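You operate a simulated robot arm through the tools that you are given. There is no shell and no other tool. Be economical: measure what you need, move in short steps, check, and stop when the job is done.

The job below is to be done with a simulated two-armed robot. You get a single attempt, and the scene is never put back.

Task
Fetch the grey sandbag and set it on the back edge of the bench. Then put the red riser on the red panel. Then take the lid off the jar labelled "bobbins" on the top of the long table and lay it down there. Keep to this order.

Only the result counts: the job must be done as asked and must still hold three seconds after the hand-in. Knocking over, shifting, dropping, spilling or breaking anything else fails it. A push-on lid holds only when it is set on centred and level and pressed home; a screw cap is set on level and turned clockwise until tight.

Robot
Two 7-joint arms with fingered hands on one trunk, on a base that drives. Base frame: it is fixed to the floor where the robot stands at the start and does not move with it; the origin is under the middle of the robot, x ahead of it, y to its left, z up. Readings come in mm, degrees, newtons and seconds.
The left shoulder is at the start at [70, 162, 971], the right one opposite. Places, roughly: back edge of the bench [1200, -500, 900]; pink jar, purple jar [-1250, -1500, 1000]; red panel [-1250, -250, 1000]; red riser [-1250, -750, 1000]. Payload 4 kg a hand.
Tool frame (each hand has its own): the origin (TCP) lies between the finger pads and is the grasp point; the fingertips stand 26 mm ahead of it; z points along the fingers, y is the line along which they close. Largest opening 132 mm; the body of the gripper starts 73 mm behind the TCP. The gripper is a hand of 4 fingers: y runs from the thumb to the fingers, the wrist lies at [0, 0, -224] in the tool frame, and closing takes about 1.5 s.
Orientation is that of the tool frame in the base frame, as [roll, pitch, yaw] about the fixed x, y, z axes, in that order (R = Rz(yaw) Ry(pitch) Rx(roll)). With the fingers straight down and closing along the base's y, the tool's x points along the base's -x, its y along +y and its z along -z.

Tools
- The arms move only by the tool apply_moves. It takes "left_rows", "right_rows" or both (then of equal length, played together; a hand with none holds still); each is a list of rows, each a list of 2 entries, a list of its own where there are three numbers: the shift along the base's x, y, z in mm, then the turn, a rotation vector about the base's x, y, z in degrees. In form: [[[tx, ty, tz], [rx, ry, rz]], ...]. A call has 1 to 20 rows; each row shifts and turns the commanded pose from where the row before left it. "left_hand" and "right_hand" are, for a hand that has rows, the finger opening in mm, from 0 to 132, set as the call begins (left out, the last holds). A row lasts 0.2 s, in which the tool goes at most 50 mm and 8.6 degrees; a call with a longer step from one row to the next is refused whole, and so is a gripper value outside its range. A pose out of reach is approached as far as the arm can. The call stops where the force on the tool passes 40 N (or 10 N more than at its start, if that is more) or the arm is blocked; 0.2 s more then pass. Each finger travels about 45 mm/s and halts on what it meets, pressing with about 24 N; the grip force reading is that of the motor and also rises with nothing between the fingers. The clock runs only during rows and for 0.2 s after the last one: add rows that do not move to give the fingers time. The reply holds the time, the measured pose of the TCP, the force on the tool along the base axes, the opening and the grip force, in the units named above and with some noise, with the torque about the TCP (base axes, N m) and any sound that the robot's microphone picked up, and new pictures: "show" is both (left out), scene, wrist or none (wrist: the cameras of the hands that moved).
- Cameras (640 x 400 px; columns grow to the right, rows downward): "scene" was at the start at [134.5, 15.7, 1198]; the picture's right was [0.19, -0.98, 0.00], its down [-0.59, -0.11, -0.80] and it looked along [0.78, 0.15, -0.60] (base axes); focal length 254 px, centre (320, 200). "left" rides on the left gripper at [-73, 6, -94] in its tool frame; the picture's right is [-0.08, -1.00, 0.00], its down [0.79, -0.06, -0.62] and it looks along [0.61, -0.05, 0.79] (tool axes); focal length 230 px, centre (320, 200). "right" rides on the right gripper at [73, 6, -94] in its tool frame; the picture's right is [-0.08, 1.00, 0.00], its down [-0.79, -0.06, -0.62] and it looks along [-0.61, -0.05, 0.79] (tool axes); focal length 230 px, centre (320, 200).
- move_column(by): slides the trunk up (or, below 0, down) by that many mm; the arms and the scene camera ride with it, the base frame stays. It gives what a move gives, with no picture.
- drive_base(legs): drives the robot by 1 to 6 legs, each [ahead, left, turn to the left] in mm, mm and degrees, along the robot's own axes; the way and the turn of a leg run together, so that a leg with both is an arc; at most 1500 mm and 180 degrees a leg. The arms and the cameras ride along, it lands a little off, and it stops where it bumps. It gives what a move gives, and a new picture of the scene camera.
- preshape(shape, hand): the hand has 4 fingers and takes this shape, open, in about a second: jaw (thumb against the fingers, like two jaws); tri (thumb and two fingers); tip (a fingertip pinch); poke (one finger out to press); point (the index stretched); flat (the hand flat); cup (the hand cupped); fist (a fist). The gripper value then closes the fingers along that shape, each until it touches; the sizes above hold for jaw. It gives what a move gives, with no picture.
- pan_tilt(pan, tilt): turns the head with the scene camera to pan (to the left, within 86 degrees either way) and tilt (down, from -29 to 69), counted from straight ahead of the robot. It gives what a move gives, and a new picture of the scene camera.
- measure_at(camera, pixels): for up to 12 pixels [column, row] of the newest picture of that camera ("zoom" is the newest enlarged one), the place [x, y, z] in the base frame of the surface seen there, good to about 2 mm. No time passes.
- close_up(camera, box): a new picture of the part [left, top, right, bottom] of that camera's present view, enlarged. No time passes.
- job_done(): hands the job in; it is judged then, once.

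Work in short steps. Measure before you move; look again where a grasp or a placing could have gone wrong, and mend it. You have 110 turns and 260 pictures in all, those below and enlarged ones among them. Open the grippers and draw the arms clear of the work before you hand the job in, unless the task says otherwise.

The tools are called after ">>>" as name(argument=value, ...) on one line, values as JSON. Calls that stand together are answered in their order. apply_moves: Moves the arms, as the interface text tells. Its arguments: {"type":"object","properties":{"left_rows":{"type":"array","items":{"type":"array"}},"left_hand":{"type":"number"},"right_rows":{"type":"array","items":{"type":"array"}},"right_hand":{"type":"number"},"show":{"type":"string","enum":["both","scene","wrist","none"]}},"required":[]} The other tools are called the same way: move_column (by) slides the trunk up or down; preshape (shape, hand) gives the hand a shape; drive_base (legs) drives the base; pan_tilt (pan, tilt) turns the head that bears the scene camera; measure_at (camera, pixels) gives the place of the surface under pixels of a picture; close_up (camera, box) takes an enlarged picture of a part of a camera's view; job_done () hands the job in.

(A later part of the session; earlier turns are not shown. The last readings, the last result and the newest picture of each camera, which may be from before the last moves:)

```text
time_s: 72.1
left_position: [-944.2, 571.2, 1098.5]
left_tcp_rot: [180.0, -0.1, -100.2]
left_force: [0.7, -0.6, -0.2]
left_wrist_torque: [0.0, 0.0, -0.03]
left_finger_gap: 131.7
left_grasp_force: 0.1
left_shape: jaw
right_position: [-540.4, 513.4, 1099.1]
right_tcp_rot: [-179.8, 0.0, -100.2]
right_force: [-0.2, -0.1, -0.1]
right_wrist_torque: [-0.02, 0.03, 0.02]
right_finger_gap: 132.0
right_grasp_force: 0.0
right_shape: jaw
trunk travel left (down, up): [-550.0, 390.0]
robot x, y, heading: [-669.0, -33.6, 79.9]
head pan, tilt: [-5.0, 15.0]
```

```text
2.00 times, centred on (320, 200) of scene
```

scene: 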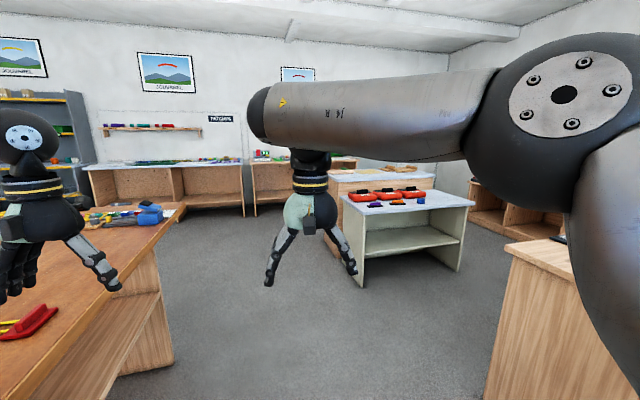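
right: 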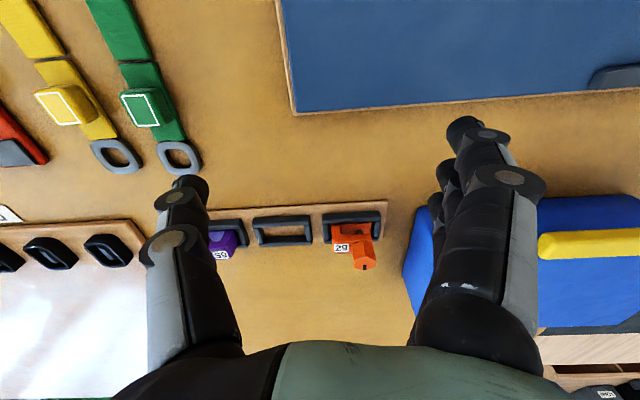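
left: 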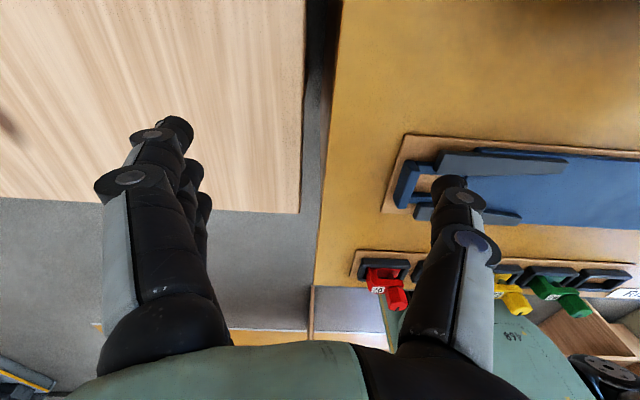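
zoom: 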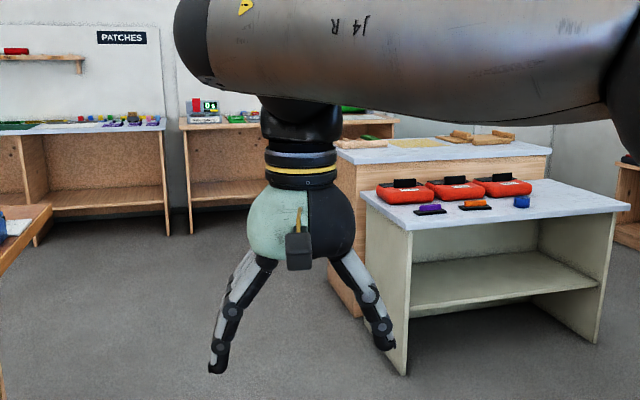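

The drive was cut short by a bump, so I look to the left to see what was touched, and draw away.

>>> pan_tilt(pan=86, tilt=40)

>>> pan_tilt(pan=35, tilt=40)

```text
time_s: 73.8
left_position: [-943.1, 571.6, 1100.9]
left_tcp_rot: [-180.0, 0.0, -100.2]
left_force: [-0.2, -0.1, -0.8]
left_wrist_torque: [-0.02, -0.02, -0.04]
left_finger_gap: 131.6
left_grasp_force: 0.1
left_shape: jaw
right_position: [-539.8, 513.2, 1098.5]
right_tcp_rot: [180.0, 0.0, -100.2]
right_force: [0.1, -0.4, 0.3]
right_wrist_torque: [0.0, 0.01, 0.0]
right_finger_gap: 131.9
right_grasp_force: 0.1
right_shape: jaw
trunk travel left (down, up): [-550.0, 390.0]
robot x, y, heading: [-667.6, -31.8, 79.7]
head pan, tilt: [85.9, 40.0]
```

scene: 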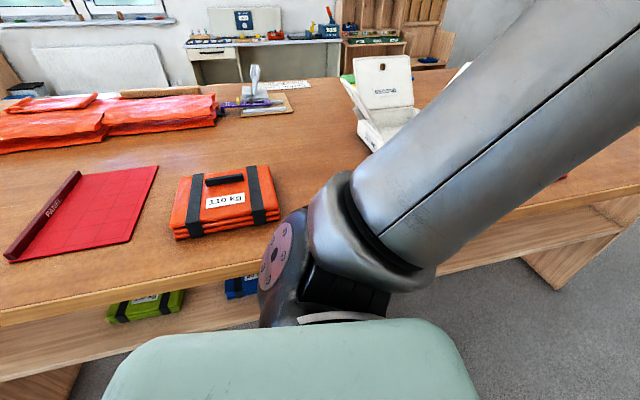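

```text
time_s: 74.9
left_position: [-943.3, 570.3, 1100.5]
left_tcp_rot: [180.0, -0.1, -100.2]
left_force: [-0.2, -0.5, -0.3]
left_wrist_torque: [0.02, 0.01, 0.0]
left_finger_gap: 132.0
left_grasp_force: 0.1
left_shape: jaw
right_position: [-542.0, 513.6, 1098.5]
right_tcp_rot: [-179.9, 0.0, -100.1]
right_force: [-0.6, -0.3, -0.4]
right_wrist_torque: [-0.03, 0.02, -0.02]
right_finger_gap: 131.8
right_grasp_force: 0.0
right_shape: jaw
trunk travel left (down, up): [-550.0, 390.0]
robot x, y, heading: [-670.5, -32.7, 79.9]
head pan, tilt: [35.0, 40.0]
```

scene: 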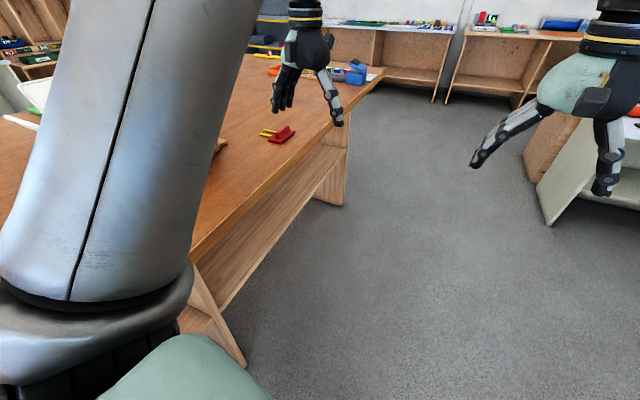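

The table contents look in place. I move clear to the right, raise the trunk and survey from above.

>>> drive_base(legs=[[0, -350, 0], [0, 0, 10]])

>>> move_column(by=390)

>>> drive_base(legs=[[500, 0, 0]])

>>> pan_tilt(pan=0, tilt=25)

>>> pan_tilt(pan=70, tilt=35)

>>> pan_tilt(pan=-70, tilt=25)

```text
time_s: 77.9
left_position: [-696.9, 453.3, 1100.1]
left_tcp_rot: [-180.0, -0.1, -90.6]
left_force: [-0.1, 0.2, -0.4]
left_wrist_torque: [0.03, 0.02, -0.01]
left_finger_gap: 131.8
left_grasp_force: 0.1
left_shape: jaw
right_position: [-290.2, 463.0, 1099.8]
right_tcp_rot: [-179.9, 0.0, -90.5]
right_force: [-0.4, -0.4, 0.2]
right_wrist_torque: [0.01, 0.01, 0.0]
right_finger_gap: 131.8
right_grasp_force: 0.1
right_shape: jaw
trunk travel left (down, up): [-550.0, 390.0]
robot x, y, heading: [-324.3, -91.0, 89.5]
head pan, tilt: [35.0, 40.0]
```

scene: 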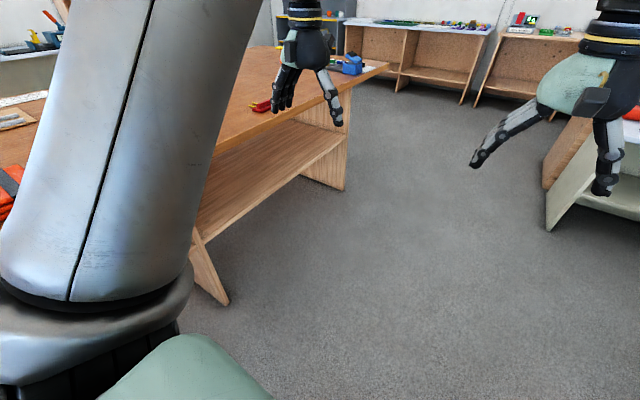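

```text
time_s: 81.7
left_position: [-697.2, 453.5, 1490.2]
left_tcp_rot: [180.0, -0.1, -90.6]
left_force: [0.4, 0.3, -0.2]
left_wrist_torque: [-0.01, 0.0, 0.03]
left_finger_gap: 131.9
left_grasp_force: 0.0
left_shape: jaw
right_position: [-289.8, 464.9, 1489.3]
right_tcp_rot: [-180.0, 0.0, -90.5]
right_force: [0.3, 0.8, -0.2]
right_wrist_torque: [-0.02, 0.01, -0.01]
right_finger_gap: 131.6
right_grasp_force: 0.0
right_shape: jaw
trunk travel left (down, up): [-940.0, 0.0]
robot x, y, heading: [-323.5, -95.8, 89.5]
head pan, tilt: [35.0, 40.0]
```

```text
time_s: 84.5
left_position: [-694.1, 941.4, 1490.4]
left_tcp_rot: [180.0, 0.0, -90.5]
left_force: [-0.1, 0.4, -0.6]
left_wrist_torque: [0.05, 0.0, 0.01]
left_finger_gap: 131.8
left_grasp_force: 0.0
left_shape: jaw
right_position: [-287.6, 952.7, 1490.8]
right_tcp_rot: [-180.0, 0.2, -90.4]
right_force: [0.5, 1.3, -0.2]
right_wrist_torque: [0.02, 0.01, 0.03]
right_finger_gap: 131.5
right_grasp_force: 0.3
right_shape: jaw
trunk travel left (down, up): [-940.0, 0.0]
robot x, y, heading: [-320.9, 400.0, 89.5]
head pan, tilt: [35.0, 40.0]
```

scene: 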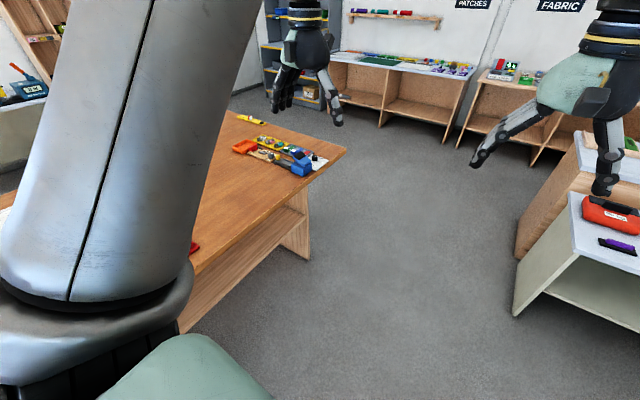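

```text
time_s: 85.6
left_position: [-693.5, 945.8, 1489.2]
left_tcp_rot: [-180.0, -0.1, -90.5]
left_force: [0.5, 0.9, 0.5]
left_wrist_torque: [0.0, 0.0, -0.02]
left_finger_gap: 131.6
left_grasp_force: 0.1
left_shape: jaw
right_position: [-288.5, 956.7, 1488.8]
right_tcp_rot: [180.0, -0.1, -90.4]
right_force: [0.3, 0.4, 0.9]
right_wrist_torque: [0.0, -0.03, 0.0]
right_finger_gap: 131.8
right_grasp_force: 0.1
right_shape: jaw
trunk travel left (down, up): [-940.0, 0.0]
robot x, y, heading: [-317.5, 395.7, 89.7]
head pan, tilt: [0.0, 25.0]
```

scene: 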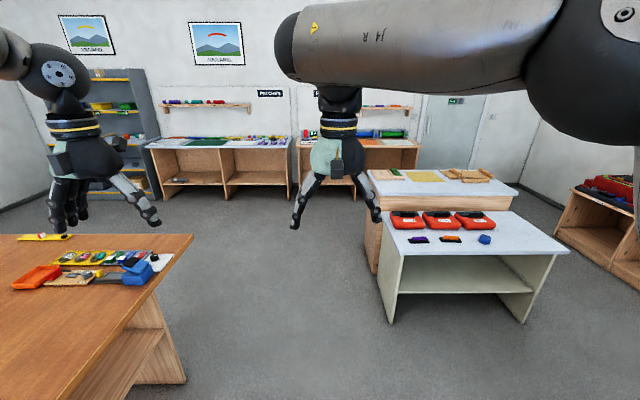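

```text
time_s: 87.0
left_position: [-694.4, 944.5, 1489.7]
left_tcp_rot: [179.9, -0.1, -90.5]
left_force: [0.3, 1.1, -0.3]
left_wrist_torque: [0.01, 0.02, -0.01]
left_finger_gap: 131.8
left_grasp_force: 0.0
left_shape: jaw
right_position: [-286.8, 955.5, 1489.3]
right_tcp_rot: [-180.0, 0.0, -90.4]
right_force: [-0.4, -0.4, 0.4]
right_wrist_torque: [-0.01, 0.02, 0.02]
right_finger_gap: 131.9
right_grasp_force: 0.0
right_shape: jaw
trunk travel left (down, up): [-940.0, 0.0]
robot x, y, heading: [-321.6, 397.4, 89.6]
head pan, tilt: [70.0, 35.0]
```

scene: 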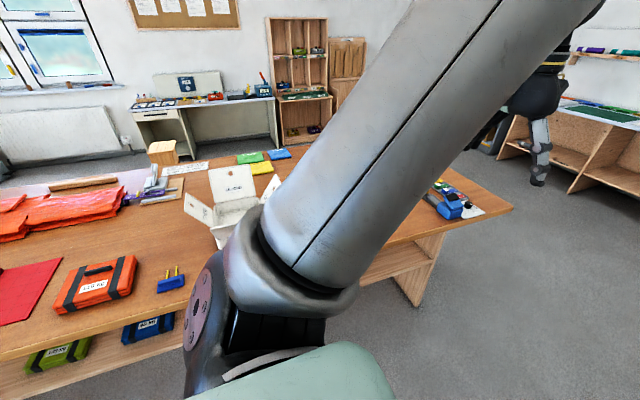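

```text
time_s: 89.2
left_position: [-693.8, 944.4, 1489.3]
left_tcp_rot: [-180.0, 0.0, -90.5]
left_force: [0.4, 0.3, -0.4]
left_wrist_torque: [0.02, -0.01, 0.02]
left_finger_gap: 131.9
left_grasp_force: 0.0
left_shape: jaw
right_position: [-288.5, 956.3, 1489.6]
right_tcp_rot: [180.0, 0.1, -90.3]
right_force: [0.0, 0.5, 0.0]
right_wrist_torque: [0.01, -0.03, -0.04]
right_finger_gap: 131.8
right_grasp_force: 0.1
right_shape: jaw
trunk travel left (down, up): [-940.0, 0.0]
robot x, y, heading: [-324.9, 397.5, 89.7]
head pan, tilt: [-70.0, 25.0]
```

scene: 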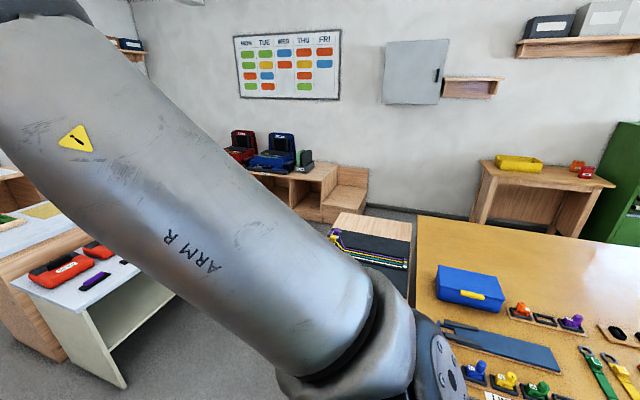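

I enlarge the corner and the table beyond the bench with the yellow, orange and red things.

>>> close_up(camera="scene", box=[440, 130, 640, 255])

>>> close_up(camera="scene", box=[220, 110, 440, 250])

>>> pan_tilt(pan=-84, tilt=30)

```text
3.20 times, centred on (540, 192) of scene
```

zoom: 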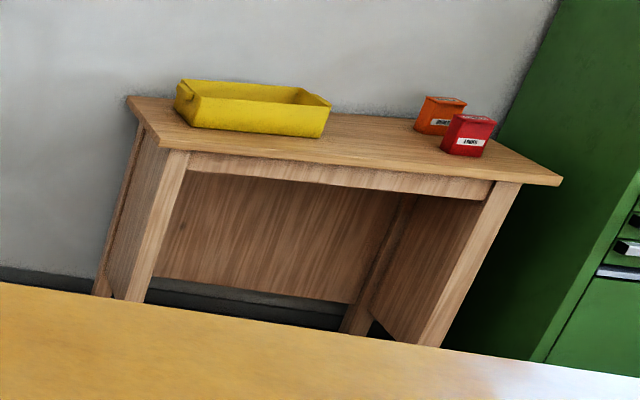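

```text
2.86 times, centred on (330, 180) of scene
```

zoom: 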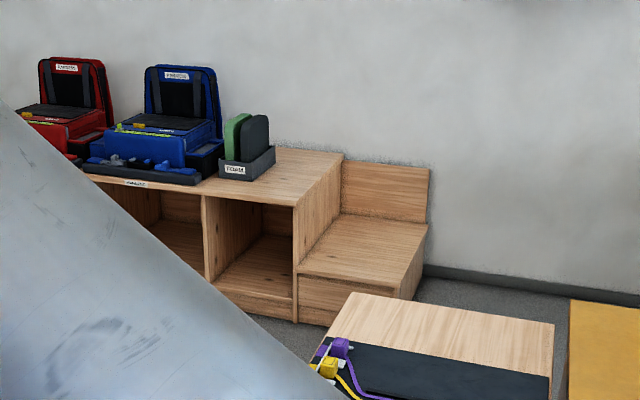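

```text
time_s: 90.0
left_position: [-694.6, 945.6, 1489.2]
left_tcp_rot: [179.9, -0.1, -90.5]
left_force: [0.3, 0.0, -0.1]
left_wrist_torque: [-0.01, -0.02, -0.02]
left_finger_gap: 131.5
left_grasp_force: 0.1
left_shape: jaw
right_position: [-288.2, 956.6, 1489.4]
right_tcp_rot: [180.0, 0.0, -90.4]
right_force: [0.1, 0.8, -0.3]
right_wrist_torque: [0.01, 0.01, 0.01]
right_finger_gap: 131.8
right_grasp_force: 0.1
right_shape: jaw
trunk travel left (down, up): [-940.0, 0.0]
robot x, y, heading: [-321.3, 396.3, 89.7]
head pan, tilt: [-84.0, 30.0]
```

scene: 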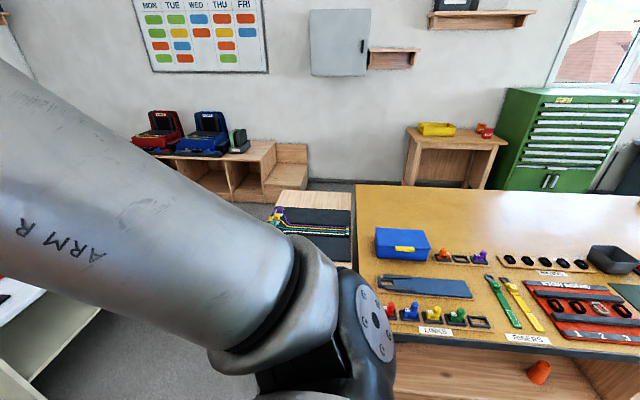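

Still no sandbag. I drive to the south end of the aisle and look there from above.

>>> drive_base(legs=[[0, 0, -90], [0, -1500, 0], [0, -800, 0]])

>>> pan_tilt(pan=0, tilt=30)

>>> pan_tilt(pan=-60, tilt=30)

```text
time_s: 105.0
left_position: [214.4, -1499.7, 1488.6]
left_tcp_rot: [-179.9, -0.1, -179.5]
left_force: [1.4, 0.1, -0.7]
left_wrist_torque: [-0.01, 0.0, 0.04]
left_finger_gap: 132.0
left_grasp_force: 0.0
left_shape: jaw
right_position: [232.3, -1906.5, 1489.0]
right_tcp_rot: [180.0, 0.1, -179.6]
right_force: [-0.3, 0.0, -0.8]
right_wrist_torque: [-0.01, 0.03, -0.03]
right_finger_gap: 131.8
right_grasp_force: 0.1
right_shape: jaw
trunk travel left (down, up): [-940.0, 0.0]
robot x, y, heading: [-323.3, -1882.7, 0.5]
head pan, tilt: [-84.0, 30.0]
```

scene: 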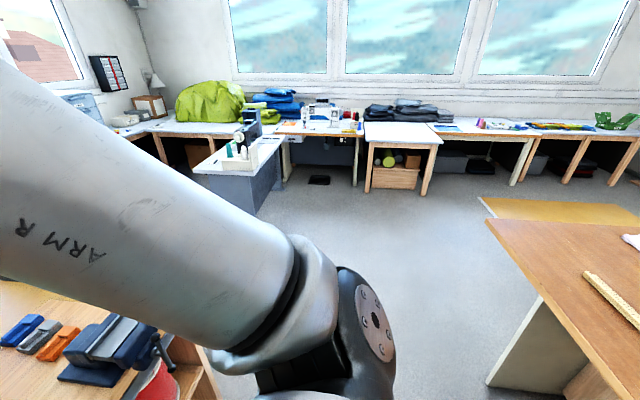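

```text
time_s: 106.6
left_position: [215.1, -1502.0, 1489.7]
left_tcp_rot: [-180.0, 0.0, -179.6]
left_force: [0.3, -0.5, 1.1]
left_wrist_torque: [0.01, 0.01, 0.03]
left_finger_gap: 131.6
left_grasp_force: 0.1
left_shape: jaw
right_position: [232.6, -1908.4, 1490.2]
right_tcp_rot: [-179.9, 0.0, -179.5]
right_force: [0.2, 0.7, -0.6]
right_wrist_torque: [-0.01, 0.02, 0.0]
right_finger_gap: 132.0
right_grasp_force: 0.0
right_shape: jaw
trunk travel left (down, up): [-940.0, 0.0]
robot x, y, heading: [-326.7, -1883.6, 0.7]
head pan, tilt: [0.0, 30.0]
```

scene: 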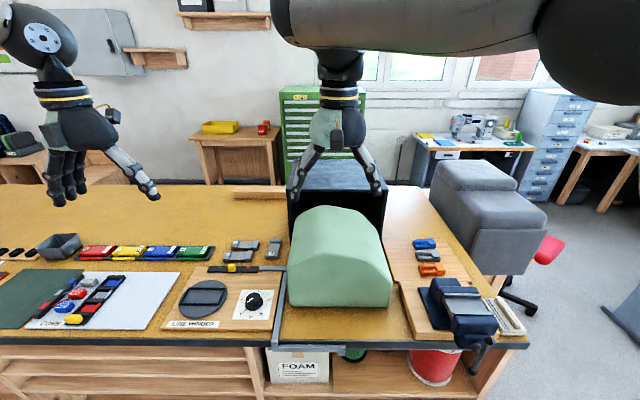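

```text
time_s: 107.9
left_position: [215.6, -1501.1, 1489.6]
left_tcp_rot: [-179.9, -0.1, -179.5]
left_force: [-0.4, -0.3, -1.0]
left_wrist_torque: [0.03, -0.01, -0.01]
left_finger_gap: 131.4
left_grasp_force: 0.0
left_shape: jaw
right_position: [232.5, -1908.1, 1489.4]
right_tcp_rot: [180.0, 0.0, -179.4]
right_force: [0.1, 0.0, 0.9]
right_wrist_torque: [0.02, 0.0, -0.01]
right_finger_gap: 131.8
right_grasp_force: 0.1
right_shape: jaw
trunk travel left (down, up): [-940.0, 0.0]
robot x, y, heading: [-326.1, -1886.3, 0.5]
head pan, tilt: [-60.0, 30.0]
```

scene: 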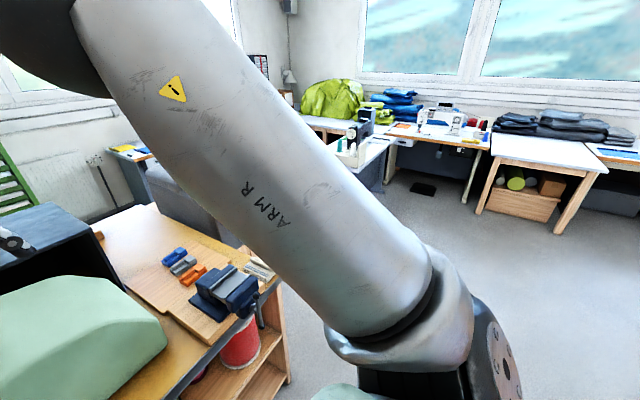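

Near the vise lie blue, grey and orange small items. I enlarge them.

>>> close_up(camera="scene", box=[130, 220, 290, 320])

>>> measure_at(camera="scene", pixels=[[174, 257], [183, 265], [193, 274]])

>>> pan_tilt(pan=15, tilt=35)

>>> pan_tilt(pan=-85, tilt=40)

```text
4.00 times, centred on (210, 270) of scene
```

zoom: 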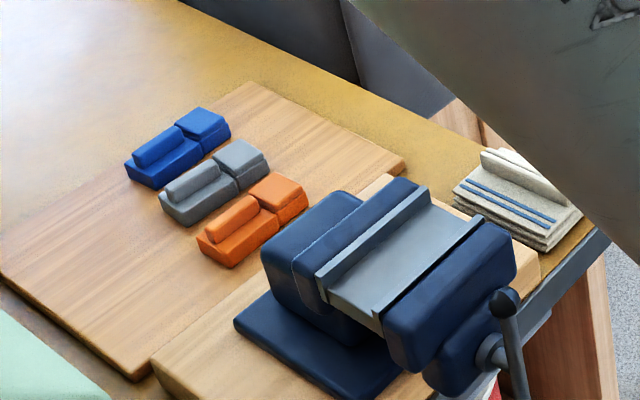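

```text
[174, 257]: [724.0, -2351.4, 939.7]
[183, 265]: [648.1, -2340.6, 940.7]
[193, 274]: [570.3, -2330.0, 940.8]
```

```text
time_s: 109.4
left_position: [214.8, -1501.1, 1488.9]
left_tcp_rot: [179.9, -0.1, -179.5]
left_force: [0.5, -0.8, -0.3]
left_wrist_torque: [0.0, -0.02, -0.03]
left_finger_gap: 131.7
left_grasp_force: 0.0
left_shape: jaw
right_position: [233.0, -1908.5, 1489.5]
right_tcp_rot: [-180.0, 0.0, -179.5]
right_force: [0.3, 0.0, -0.2]
right_wrist_torque: [-0.01, 0.0, 0.03]
right_finger_gap: 131.9
right_grasp_force: 0.0
right_shape: jaw
trunk travel left (down, up): [-940.0, 0.0]
robot x, y, heading: [-322.2, -1884.4, 0.6]
head pan, tilt: [15.0, 35.0]
```

scene: 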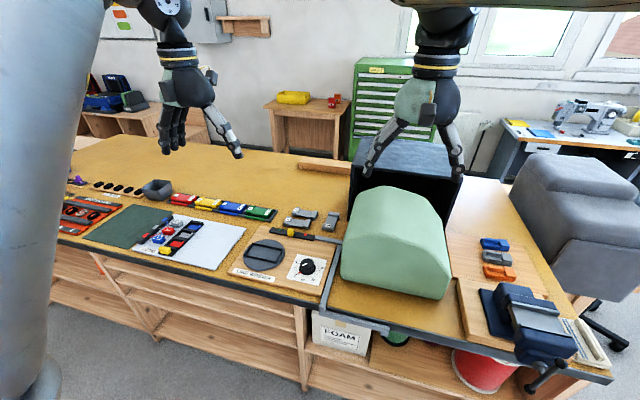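

```text
time_s: 111.1
left_position: [215.1, -1501.4, 1490.2]
left_tcp_rot: [-180.0, -0.1, -179.5]
left_force: [-1.4, -0.1, 0.0]
left_wrist_torque: [0.0, 0.0, 0.0]
left_finger_gap: 131.9
left_grasp_force: 0.1
left_shape: jaw
right_position: [233.8, -1907.0, 1488.5]
right_tcp_rot: [-180.0, 0.0, -179.6]
right_force: [-0.1, -0.3, 0.9]
right_wrist_torque: [-0.02, 0.01, 0.0]
right_finger_gap: 131.8
right_grasp_force: 0.1
right_shape: jaw
trunk travel left (down, up): [-940.0, 0.0]
robot x, y, heading: [-325.3, -1885.1, 0.8]
head pan, tilt: [-85.0, 40.0]
```

scene: 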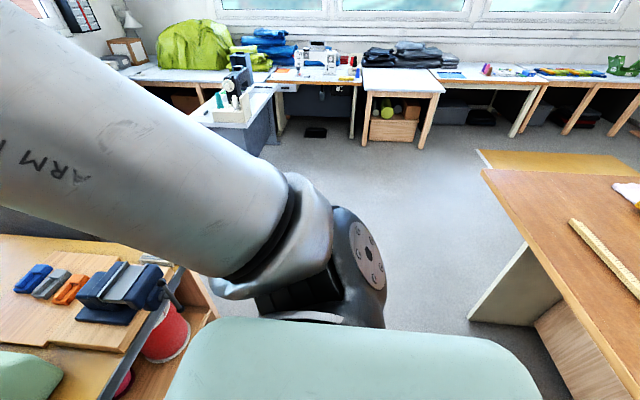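

I enlarge the southern tables.

>>> close_up(camera="scene", box=[340, 30, 640, 150])

>>> close_up(camera="scene", box=[100, 20, 360, 150])

>>> drive_base(legs=[[0, 0, -100]])

>>> pan_tilt(pan=0, tilt=30)

>>> pan_tilt(pan=-65, tilt=35)

```text
2.13 times, centred on (490, 90) of scene
```

zoom: 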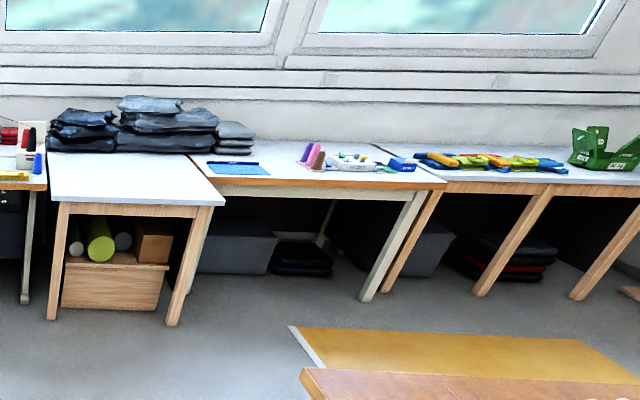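

```text
2.46 times, centred on (230, 85) of scene
```

zoom: 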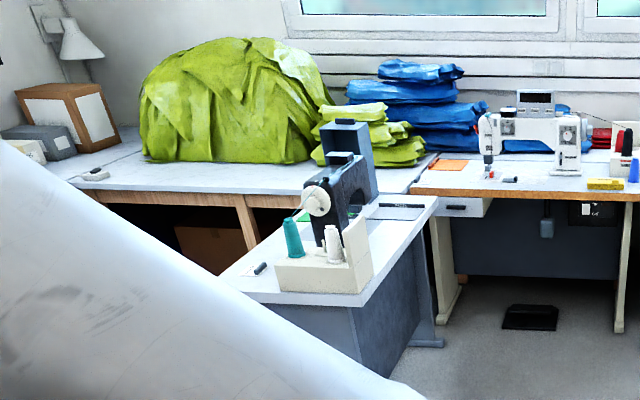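

```text
time_s: 115.7
left_position: [-36.2, -2480.0, 1489.8]
left_tcp_rot: [180.0, 0.0, 80.8]
left_force: [0.1, -0.2, 0.2]
left_wrist_torque: [0.02, 0.0, -0.02]
left_finger_gap: 131.7
left_grasp_force: 0.1
left_shape: jaw
right_position: [-440.8, -2430.8, 1488.9]
right_tcp_rot: [-180.0, 0.0, 81.0]
right_force: [-0.5, -0.2, -0.3]
right_wrist_torque: [0.0, 0.01, 0.01]
right_finger_gap: 131.6
right_grasp_force: 0.2
right_shape: jaw
trunk travel left (down, up): [-940.0, 0.0]
robot x, y, heading: [-321.3, -1884.4, -98.9]
head pan, tilt: [-85.0, 40.0]
```

scene: 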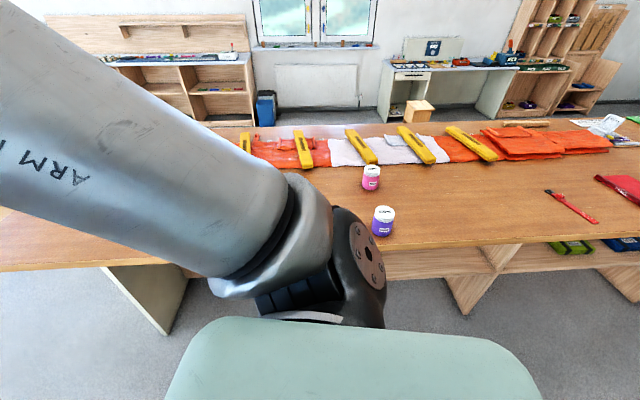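

```text
time_s: 117.3
left_position: [-37.5, -2480.6, 1489.4]
left_tcp_rot: [-179.9, -0.1, 80.9]
left_force: [0.6, -0.2, 0.2]
left_wrist_torque: [0.01, 0.03, 0.05]
left_finger_gap: 131.7
left_grasp_force: 0.1
left_shape: jaw
right_position: [-443.1, -2431.9, 1488.2]
right_tcp_rot: [180.0, -0.1, 81.1]
right_force: [0.3, -0.7, 0.2]
right_wrist_torque: [0.02, -0.05, 0.03]
right_finger_gap: 131.8
right_grasp_force: 0.0
right_shape: jaw
trunk travel left (down, up): [-940.0, 0.0]
robot x, y, heading: [-326.4, -1883.7, -99.0]
head pan, tilt: [0.0, 30.0]
```

scene: 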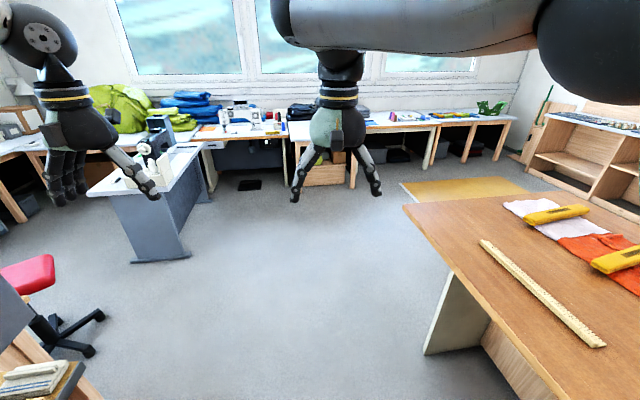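

```text
time_s: 118.7
left_position: [-38.9, -2480.7, 1490.4]
left_tcp_rot: [179.9, -0.1, 80.9]
left_force: [0.1, -0.5, -0.7]
left_wrist_torque: [0.02, 0.0, 0.03]
left_finger_gap: 131.7
left_grasp_force: 0.1
left_shape: jaw
right_position: [-441.7, -2430.7, 1490.1]
right_tcp_rot: [-180.0, 0.0, 81.0]
right_force: [-0.4, -0.3, -0.3]
right_wrist_torque: [0.02, 0.01, 0.0]
right_finger_gap: 132.0
right_grasp_force: 0.1
right_shape: jaw
trunk travel left (down, up): [-940.0, 0.0]
robot x, y, heading: [-325.6, -1882.1, -98.9]
head pan, tilt: [-65.0, 35.0]
```

scene: 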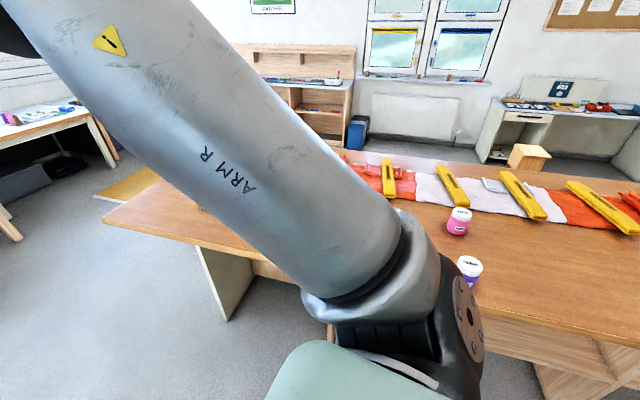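

A small grey item lies on the cloth at [495,185], among the yellow ones. I enlarge it and the jars.

>>> close_up(camera="scene", box=[410, 150, 570, 290])

>>> close_up(camera="scene", box=[320, 140, 640, 260])

>>> measure_at(camera="scene", pixels=[[460, 213], [469, 262], [495, 185], [388, 165], [452, 180], [520, 195], [600, 205], [130, 235]])

```text
2.86 times, centred on (490, 220) of scene
```

zoom: 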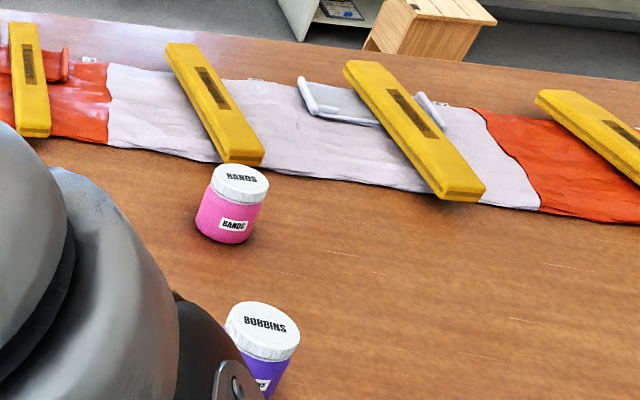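

```text
2.00 times, centred on (480, 200) of scene
```

zoom: 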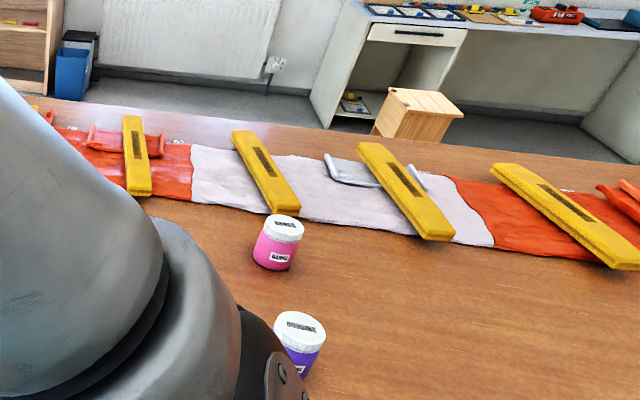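

```text
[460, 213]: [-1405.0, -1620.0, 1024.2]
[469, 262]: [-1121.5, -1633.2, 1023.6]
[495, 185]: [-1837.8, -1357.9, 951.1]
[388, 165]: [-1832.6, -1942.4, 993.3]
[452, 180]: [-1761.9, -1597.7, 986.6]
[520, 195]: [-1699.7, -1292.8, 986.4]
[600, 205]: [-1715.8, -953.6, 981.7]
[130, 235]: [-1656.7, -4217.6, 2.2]
```

The purple jar is "BOBBINS". Still no sandbag, so I drive to the north end to inspect the shelves there.

>>> drive_base(legs=[[0, 0, 179], [0, 0, 9], [1500, 0, 0], [1500, 0, 0]])

>>> pan_tilt(pan=0, tilt=20)

>>> close_up(camera="scene", box=[0, 80, 320, 280])

>>> close_up(camera="scene", box=[320, 80, 640, 280])

```text
time_s: 141.2
left_position: [-638.4, 1687.0, 1491.0]
left_tcp_rot: [-180.0, -0.1, -91.1]
left_force: [-0.4, 0.2, 0.2]
left_wrist_torque: [-0.02, 0.0, 0.02]
left_finger_gap: 131.8
left_grasp_force: 0.0
left_shape: jaw
right_position: [-230.9, 1692.9, 1489.6]
right_tcp_rot: [180.0, 0.0, -91.1]
right_force: [0.3, 0.0, 0.3]
right_wrist_torque: [-0.01, 0.0, -0.01]
right_finger_gap: 131.7
right_grasp_force: 0.0
right_shape: jaw
trunk travel left (down, up): [-940.0, 0.0]
robot x, y, heading: [-269.8, 1134.9, 89.0]
head pan, tilt: [-65.0, 35.0]
```

scene: 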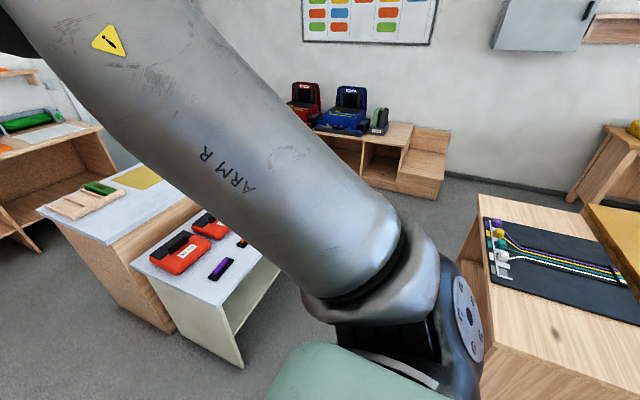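

```text
time_s: 142.6
left_position: [-637.5, 1686.4, 1489.5]
left_tcp_rot: [179.9, 0.0, -91.2]
left_force: [0.4, 0.2, -0.3]
left_wrist_torque: [0.0, -0.02, 0.03]
left_finger_gap: 131.8
left_grasp_force: 0.1
left_shape: jaw
right_position: [-231.0, 1694.4, 1489.2]
right_tcp_rot: [180.0, 0.0, -91.0]
right_force: [-1.0, 0.5, 0.1]
right_wrist_torque: [0.01, 0.0, 0.02]
right_finger_gap: 131.9
right_grasp_force: 0.1
right_shape: jaw
trunk travel left (down, up): [-940.0, 0.0]
robot x, y, heading: [-265.8, 1137.5, 89.2]
head pan, tilt: [0.0, 20.0]
```

scene: 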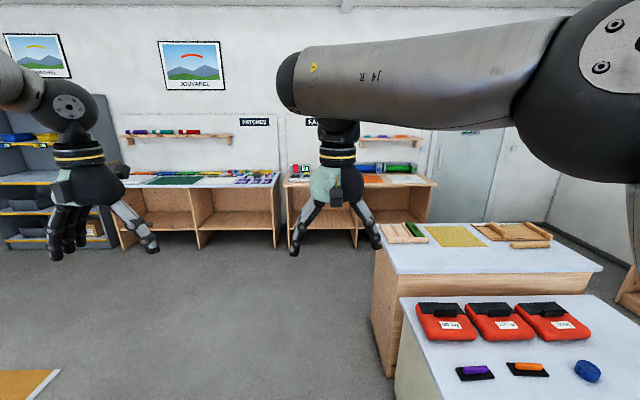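

```text
2.00 times, centred on (160, 180) of scene
```

zoom: 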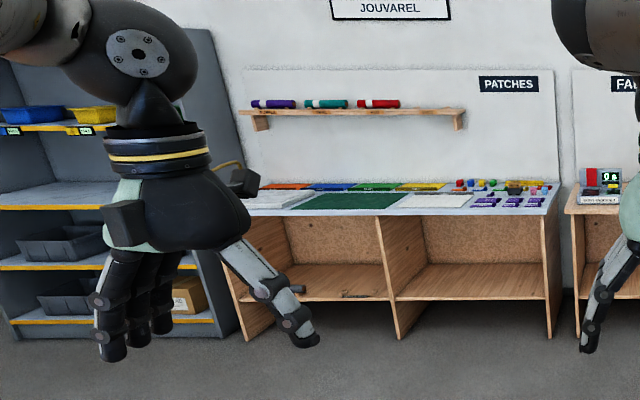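

```text
2.00 times, centred on (480, 180) of scene
```

zoom: 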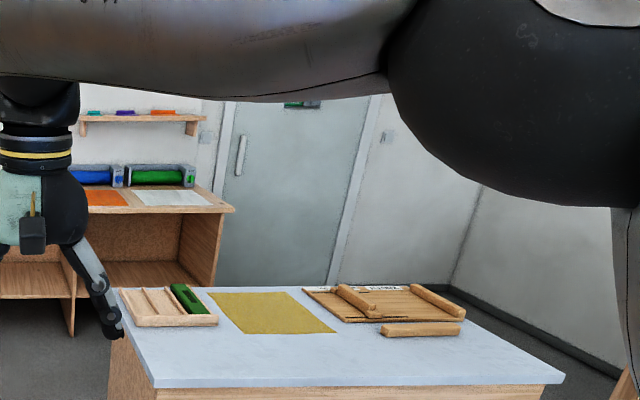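

I look west from here: the desk, cabinet and north-west shelf unit.

>>> drive_base(legs=[[700, 0, 0], [0, 0, 60]])

>>> pan_tilt(pan=0, tilt=20)

>>> pan_tilt(pan=55, tilt=20)

>>> close_up(camera="scene", box=[0, 60, 640, 400])

```text
time_s: 149.0
left_position: [-916.0, 1787.2, 1488.8]
left_tcp_rot: [179.9, -0.1, -31.3]
left_force: [0.1, -0.1, 0.8]
left_wrist_torque: [-0.01, 0.03, -0.01]
left_finger_gap: 131.8
left_grasp_force: 0.1
left_shape: jaw
right_position: [-718.6, 2143.3, 1488.7]
right_tcp_rot: [-179.9, 0.1, -31.4]
right_force: [0.7, 0.0, -0.5]
right_wrist_torque: [-0.02, 0.02, -0.01]
right_finger_gap: 131.7
right_grasp_force: 0.0
right_shape: jaw
trunk travel left (down, up): [-940.0, 0.0]
robot x, y, heading: [-254.1, 1824.0, 148.6]
head pan, tilt: [0.0, 20.0]
```

scene: 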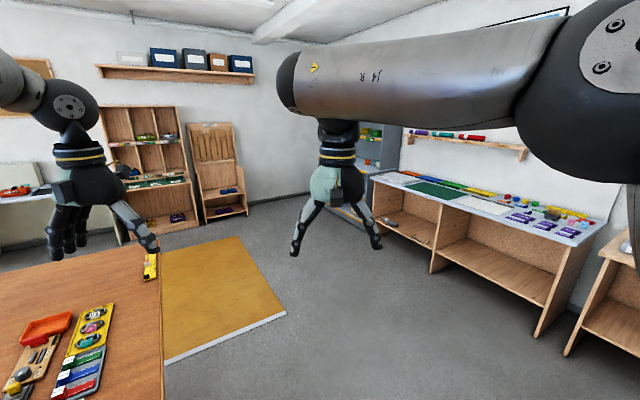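

```text
time_s: 149.6
left_position: [-918.9, 1787.6, 1489.8]
left_tcp_rot: [180.0, -0.1, -31.5]
left_force: [-0.1, -0.5, 0.7]
left_wrist_torque: [0.0, 0.02, -0.01]
left_finger_gap: 132.0
left_grasp_force: 0.0
left_shape: jaw
right_position: [-717.5, 2141.8, 1488.5]
right_tcp_rot: [179.9, 0.0, -31.3]
right_force: [0.8, -1.0, -0.8]
right_wrist_torque: [-0.01, -0.01, 0.01]
right_finger_gap: 131.8
right_grasp_force: 0.0
right_shape: jaw
trunk travel left (down, up): [-940.0, 0.0]
robot x, y, heading: [-261.6, 1827.6, 148.7]
head pan, tilt: [0.0, 20.0]
```

scene: 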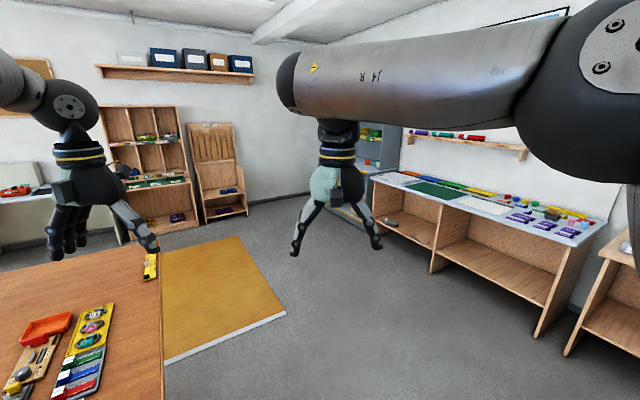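

```text
time_s: 150.8
left_position: [-917.6, 1788.0, 1489.0]
left_tcp_rot: [180.0, -0.1, -31.4]
left_force: [-0.7, 0.1, -0.2]
left_wrist_torque: [0.04, 0.02, -0.01]
left_finger_gap: 131.6
left_grasp_force: 0.2
left_shape: jaw
right_position: [-719.1, 2141.3, 1490.4]
right_tcp_rot: [-179.9, 0.0, -31.3]
right_force: [-0.5, 0.7, 0.1]
right_wrist_torque: [-0.03, -0.02, -0.02]
right_finger_gap: 132.0
right_grasp_force: 0.1
right_shape: jaw
trunk travel left (down, up): [-940.0, 0.0]
robot x, y, heading: [-256.2, 1832.1, 148.6]
head pan, tilt: [55.0, 20.0]
```

scene: 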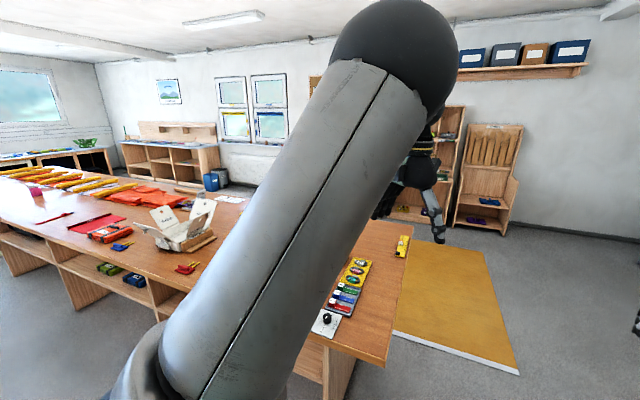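

```text
1.00 times, centred on (320, 230) of scene
```

zoom: 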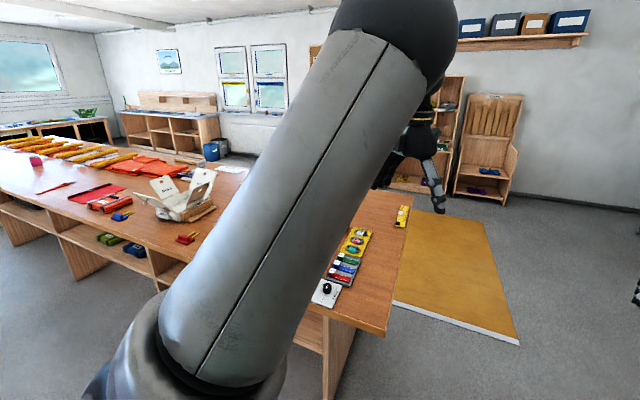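

I enlarge the pigeonholes and the PATCHES area.

>>> pan_tilt(pan=12, tilt=15)

>>> close_up(camera="scene", box=[150, 100, 310, 260])

>>> close_up(camera="scene", box=[360, 110, 520, 260])

```text
time_s: 151.9
left_position: [-918.5, 1786.1, 1489.6]
left_tcp_rot: [-180.0, -0.1, -31.4]
left_force: [0.1, 0.1, 0.1]
left_wrist_torque: [-0.03, -0.01, -0.03]
left_finger_gap: 131.9
left_grasp_force: 0.0
left_shape: jaw
right_position: [-719.2, 2141.1, 1490.3]
right_tcp_rot: [-179.8, 0.0, -31.3]
right_force: [-0.9, 0.0, -0.2]
right_wrist_torque: [0.0, 0.01, 0.01]
right_finger_gap: 131.6
right_grasp_force: 0.1
right_shape: jaw
trunk travel left (down, up): [-940.0, 0.0]
robot x, y, heading: [-255.8, 1827.4, 148.7]
head pan, tilt: [12.0, 15.0]
```

scene: 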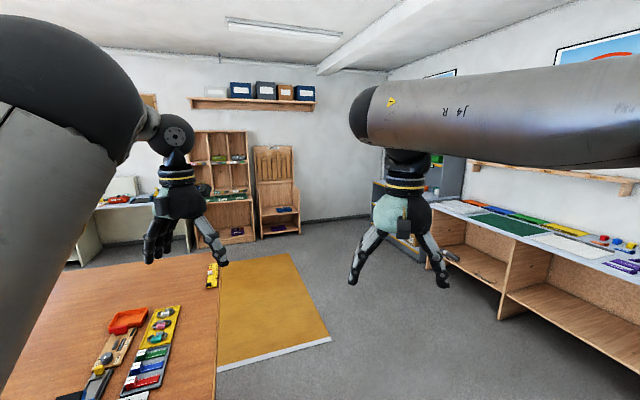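

```text
2.50 times, centred on (230, 180) of scene
```

zoom: 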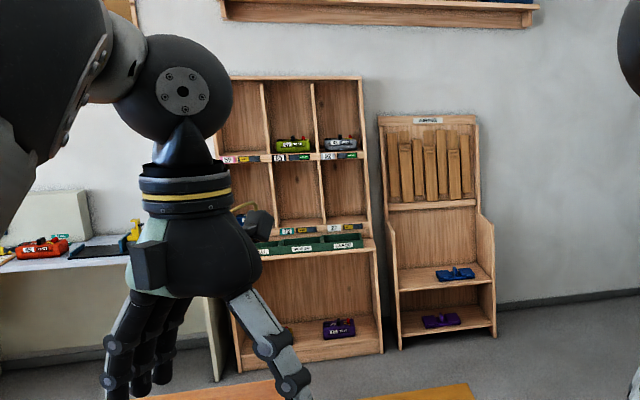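

```text
2.67 times, centred on (440, 185) of scene
```

zoom: 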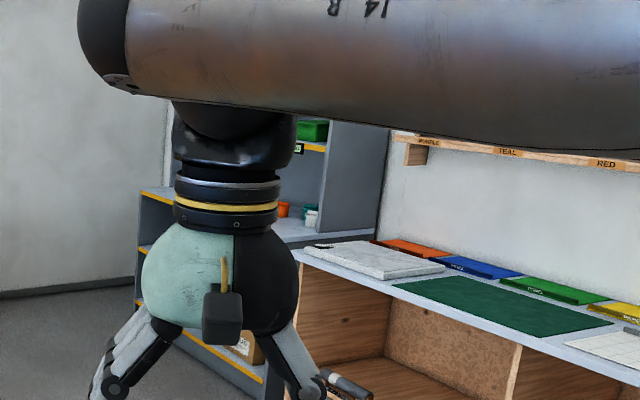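

A grey pouch sits in a pigeonhole at zoom [340,143]. I measure where it is and drive nearer to read it.

>>> close_up(camera="scene", box=[205, 125, 315, 245])

>>> measure_at(camera="scene", pixels=[[235, 159], [221, 159], [235, 231], [284, 209], [281, 224], [214, 282], [206, 262], [329, 338], [320, 310], [255, 260]])

```text
3.33 times, centred on (260, 185) of scene
```

zoom: 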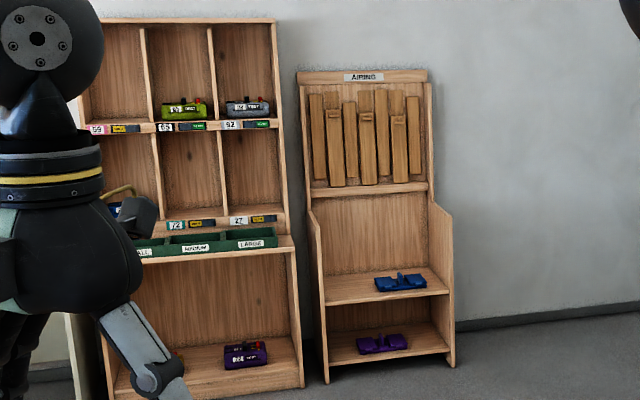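

```text
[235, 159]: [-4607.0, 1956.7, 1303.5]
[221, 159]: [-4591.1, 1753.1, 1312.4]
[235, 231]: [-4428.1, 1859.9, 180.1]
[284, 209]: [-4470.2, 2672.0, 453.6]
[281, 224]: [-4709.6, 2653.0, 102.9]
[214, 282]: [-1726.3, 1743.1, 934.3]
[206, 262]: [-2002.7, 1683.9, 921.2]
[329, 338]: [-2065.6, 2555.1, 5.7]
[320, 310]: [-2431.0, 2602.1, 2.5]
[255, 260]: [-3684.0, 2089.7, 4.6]
```

Those are "TEST" containers, not sandbags. The bench's back edge can only be reached from behind it, so I go look at the east side: turn and measure the passage.

>>> drive_base(legs=[[0, 0, -148], [0, -480, 0]])

>>> pan_tilt(pan=0, tilt=30)

>>> measure_at(camera="scene", pixels=[[100, 300], [200, 250], [300, 240], [320, 300], [420, 300], [450, 250], [500, 230], [560, 300], [380, 200], [440, 190], [250, 200], [600, 220]])

```text
time_s: 160.9
left_position: [289.9, 1728.5, 1489.4]
left_tcp_rot: [-179.8, -0.1, -179.4]
left_force: [0.5, 1.0, 0.2]
left_wrist_torque: [-0.02, -0.01, -0.03]
left_finger_gap: 131.6
left_grasp_force: 0.1
left_shape: jaw
right_position: [308.9, 1322.4, 1489.4]
right_tcp_rot: [-179.9, -0.1, -179.4]
right_force: [0.8, 0.0, 1.2]
right_wrist_torque: [-0.06, 0.01, -0.01]
right_finger_gap: 131.8
right_grasp_force: 0.1
right_shape: jaw
trunk travel left (down, up): [-940.0, 0.0]
robot x, y, heading: [-251.4, 1341.4, 0.7]
head pan, tilt: [12.0, 15.0]
```

scene: 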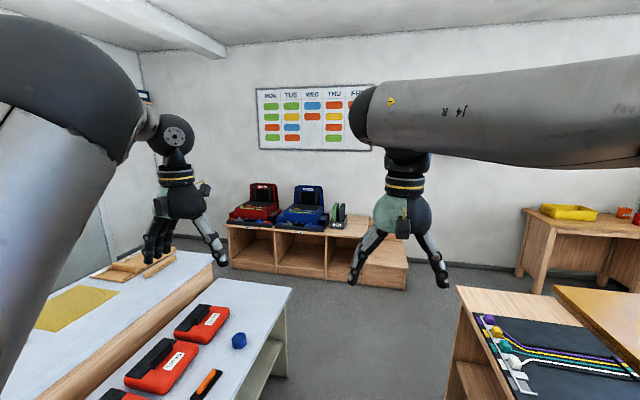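

```text
time_s: 161.7
left_position: [288.8, 1725.6, 1489.3]
left_tcp_rot: [180.0, 0.0, -179.5]
left_force: [-0.1, 0.8, 0.6]
left_wrist_torque: [-0.01, 0.03, -0.02]
left_finger_gap: 131.6
left_grasp_force: 0.0
left_shape: jaw
right_position: [307.7, 1319.9, 1490.1]
right_tcp_rot: [180.0, 0.0, -179.4]
right_force: [-0.1, -0.4, 0.1]
right_wrist_torque: [-0.03, -0.05, -0.02]
right_finger_gap: 131.7
right_grasp_force: 0.2
right_shape: jaw
trunk travel left (down, up): [-940.0, 0.0]
robot x, y, heading: [-246.6, 1343.2, 0.7]
head pan, tilt: [0.0, 30.0]
```

scene: 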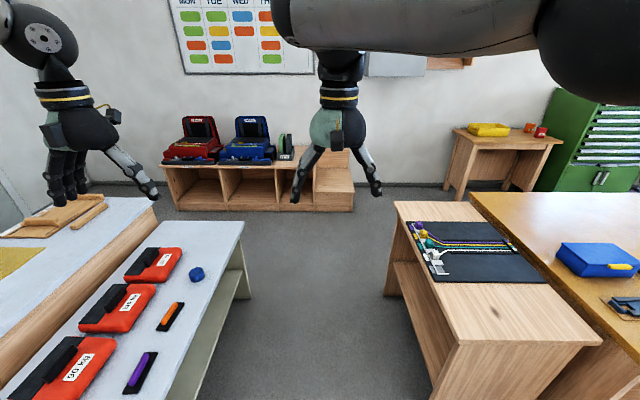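

```text
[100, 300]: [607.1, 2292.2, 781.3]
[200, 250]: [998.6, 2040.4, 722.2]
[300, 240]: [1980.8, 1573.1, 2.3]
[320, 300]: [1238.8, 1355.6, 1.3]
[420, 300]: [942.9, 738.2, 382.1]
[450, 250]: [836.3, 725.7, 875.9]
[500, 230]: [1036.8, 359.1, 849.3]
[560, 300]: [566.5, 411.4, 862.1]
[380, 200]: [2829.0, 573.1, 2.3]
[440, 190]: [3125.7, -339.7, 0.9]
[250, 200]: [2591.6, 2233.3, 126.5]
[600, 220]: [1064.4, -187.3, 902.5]
```

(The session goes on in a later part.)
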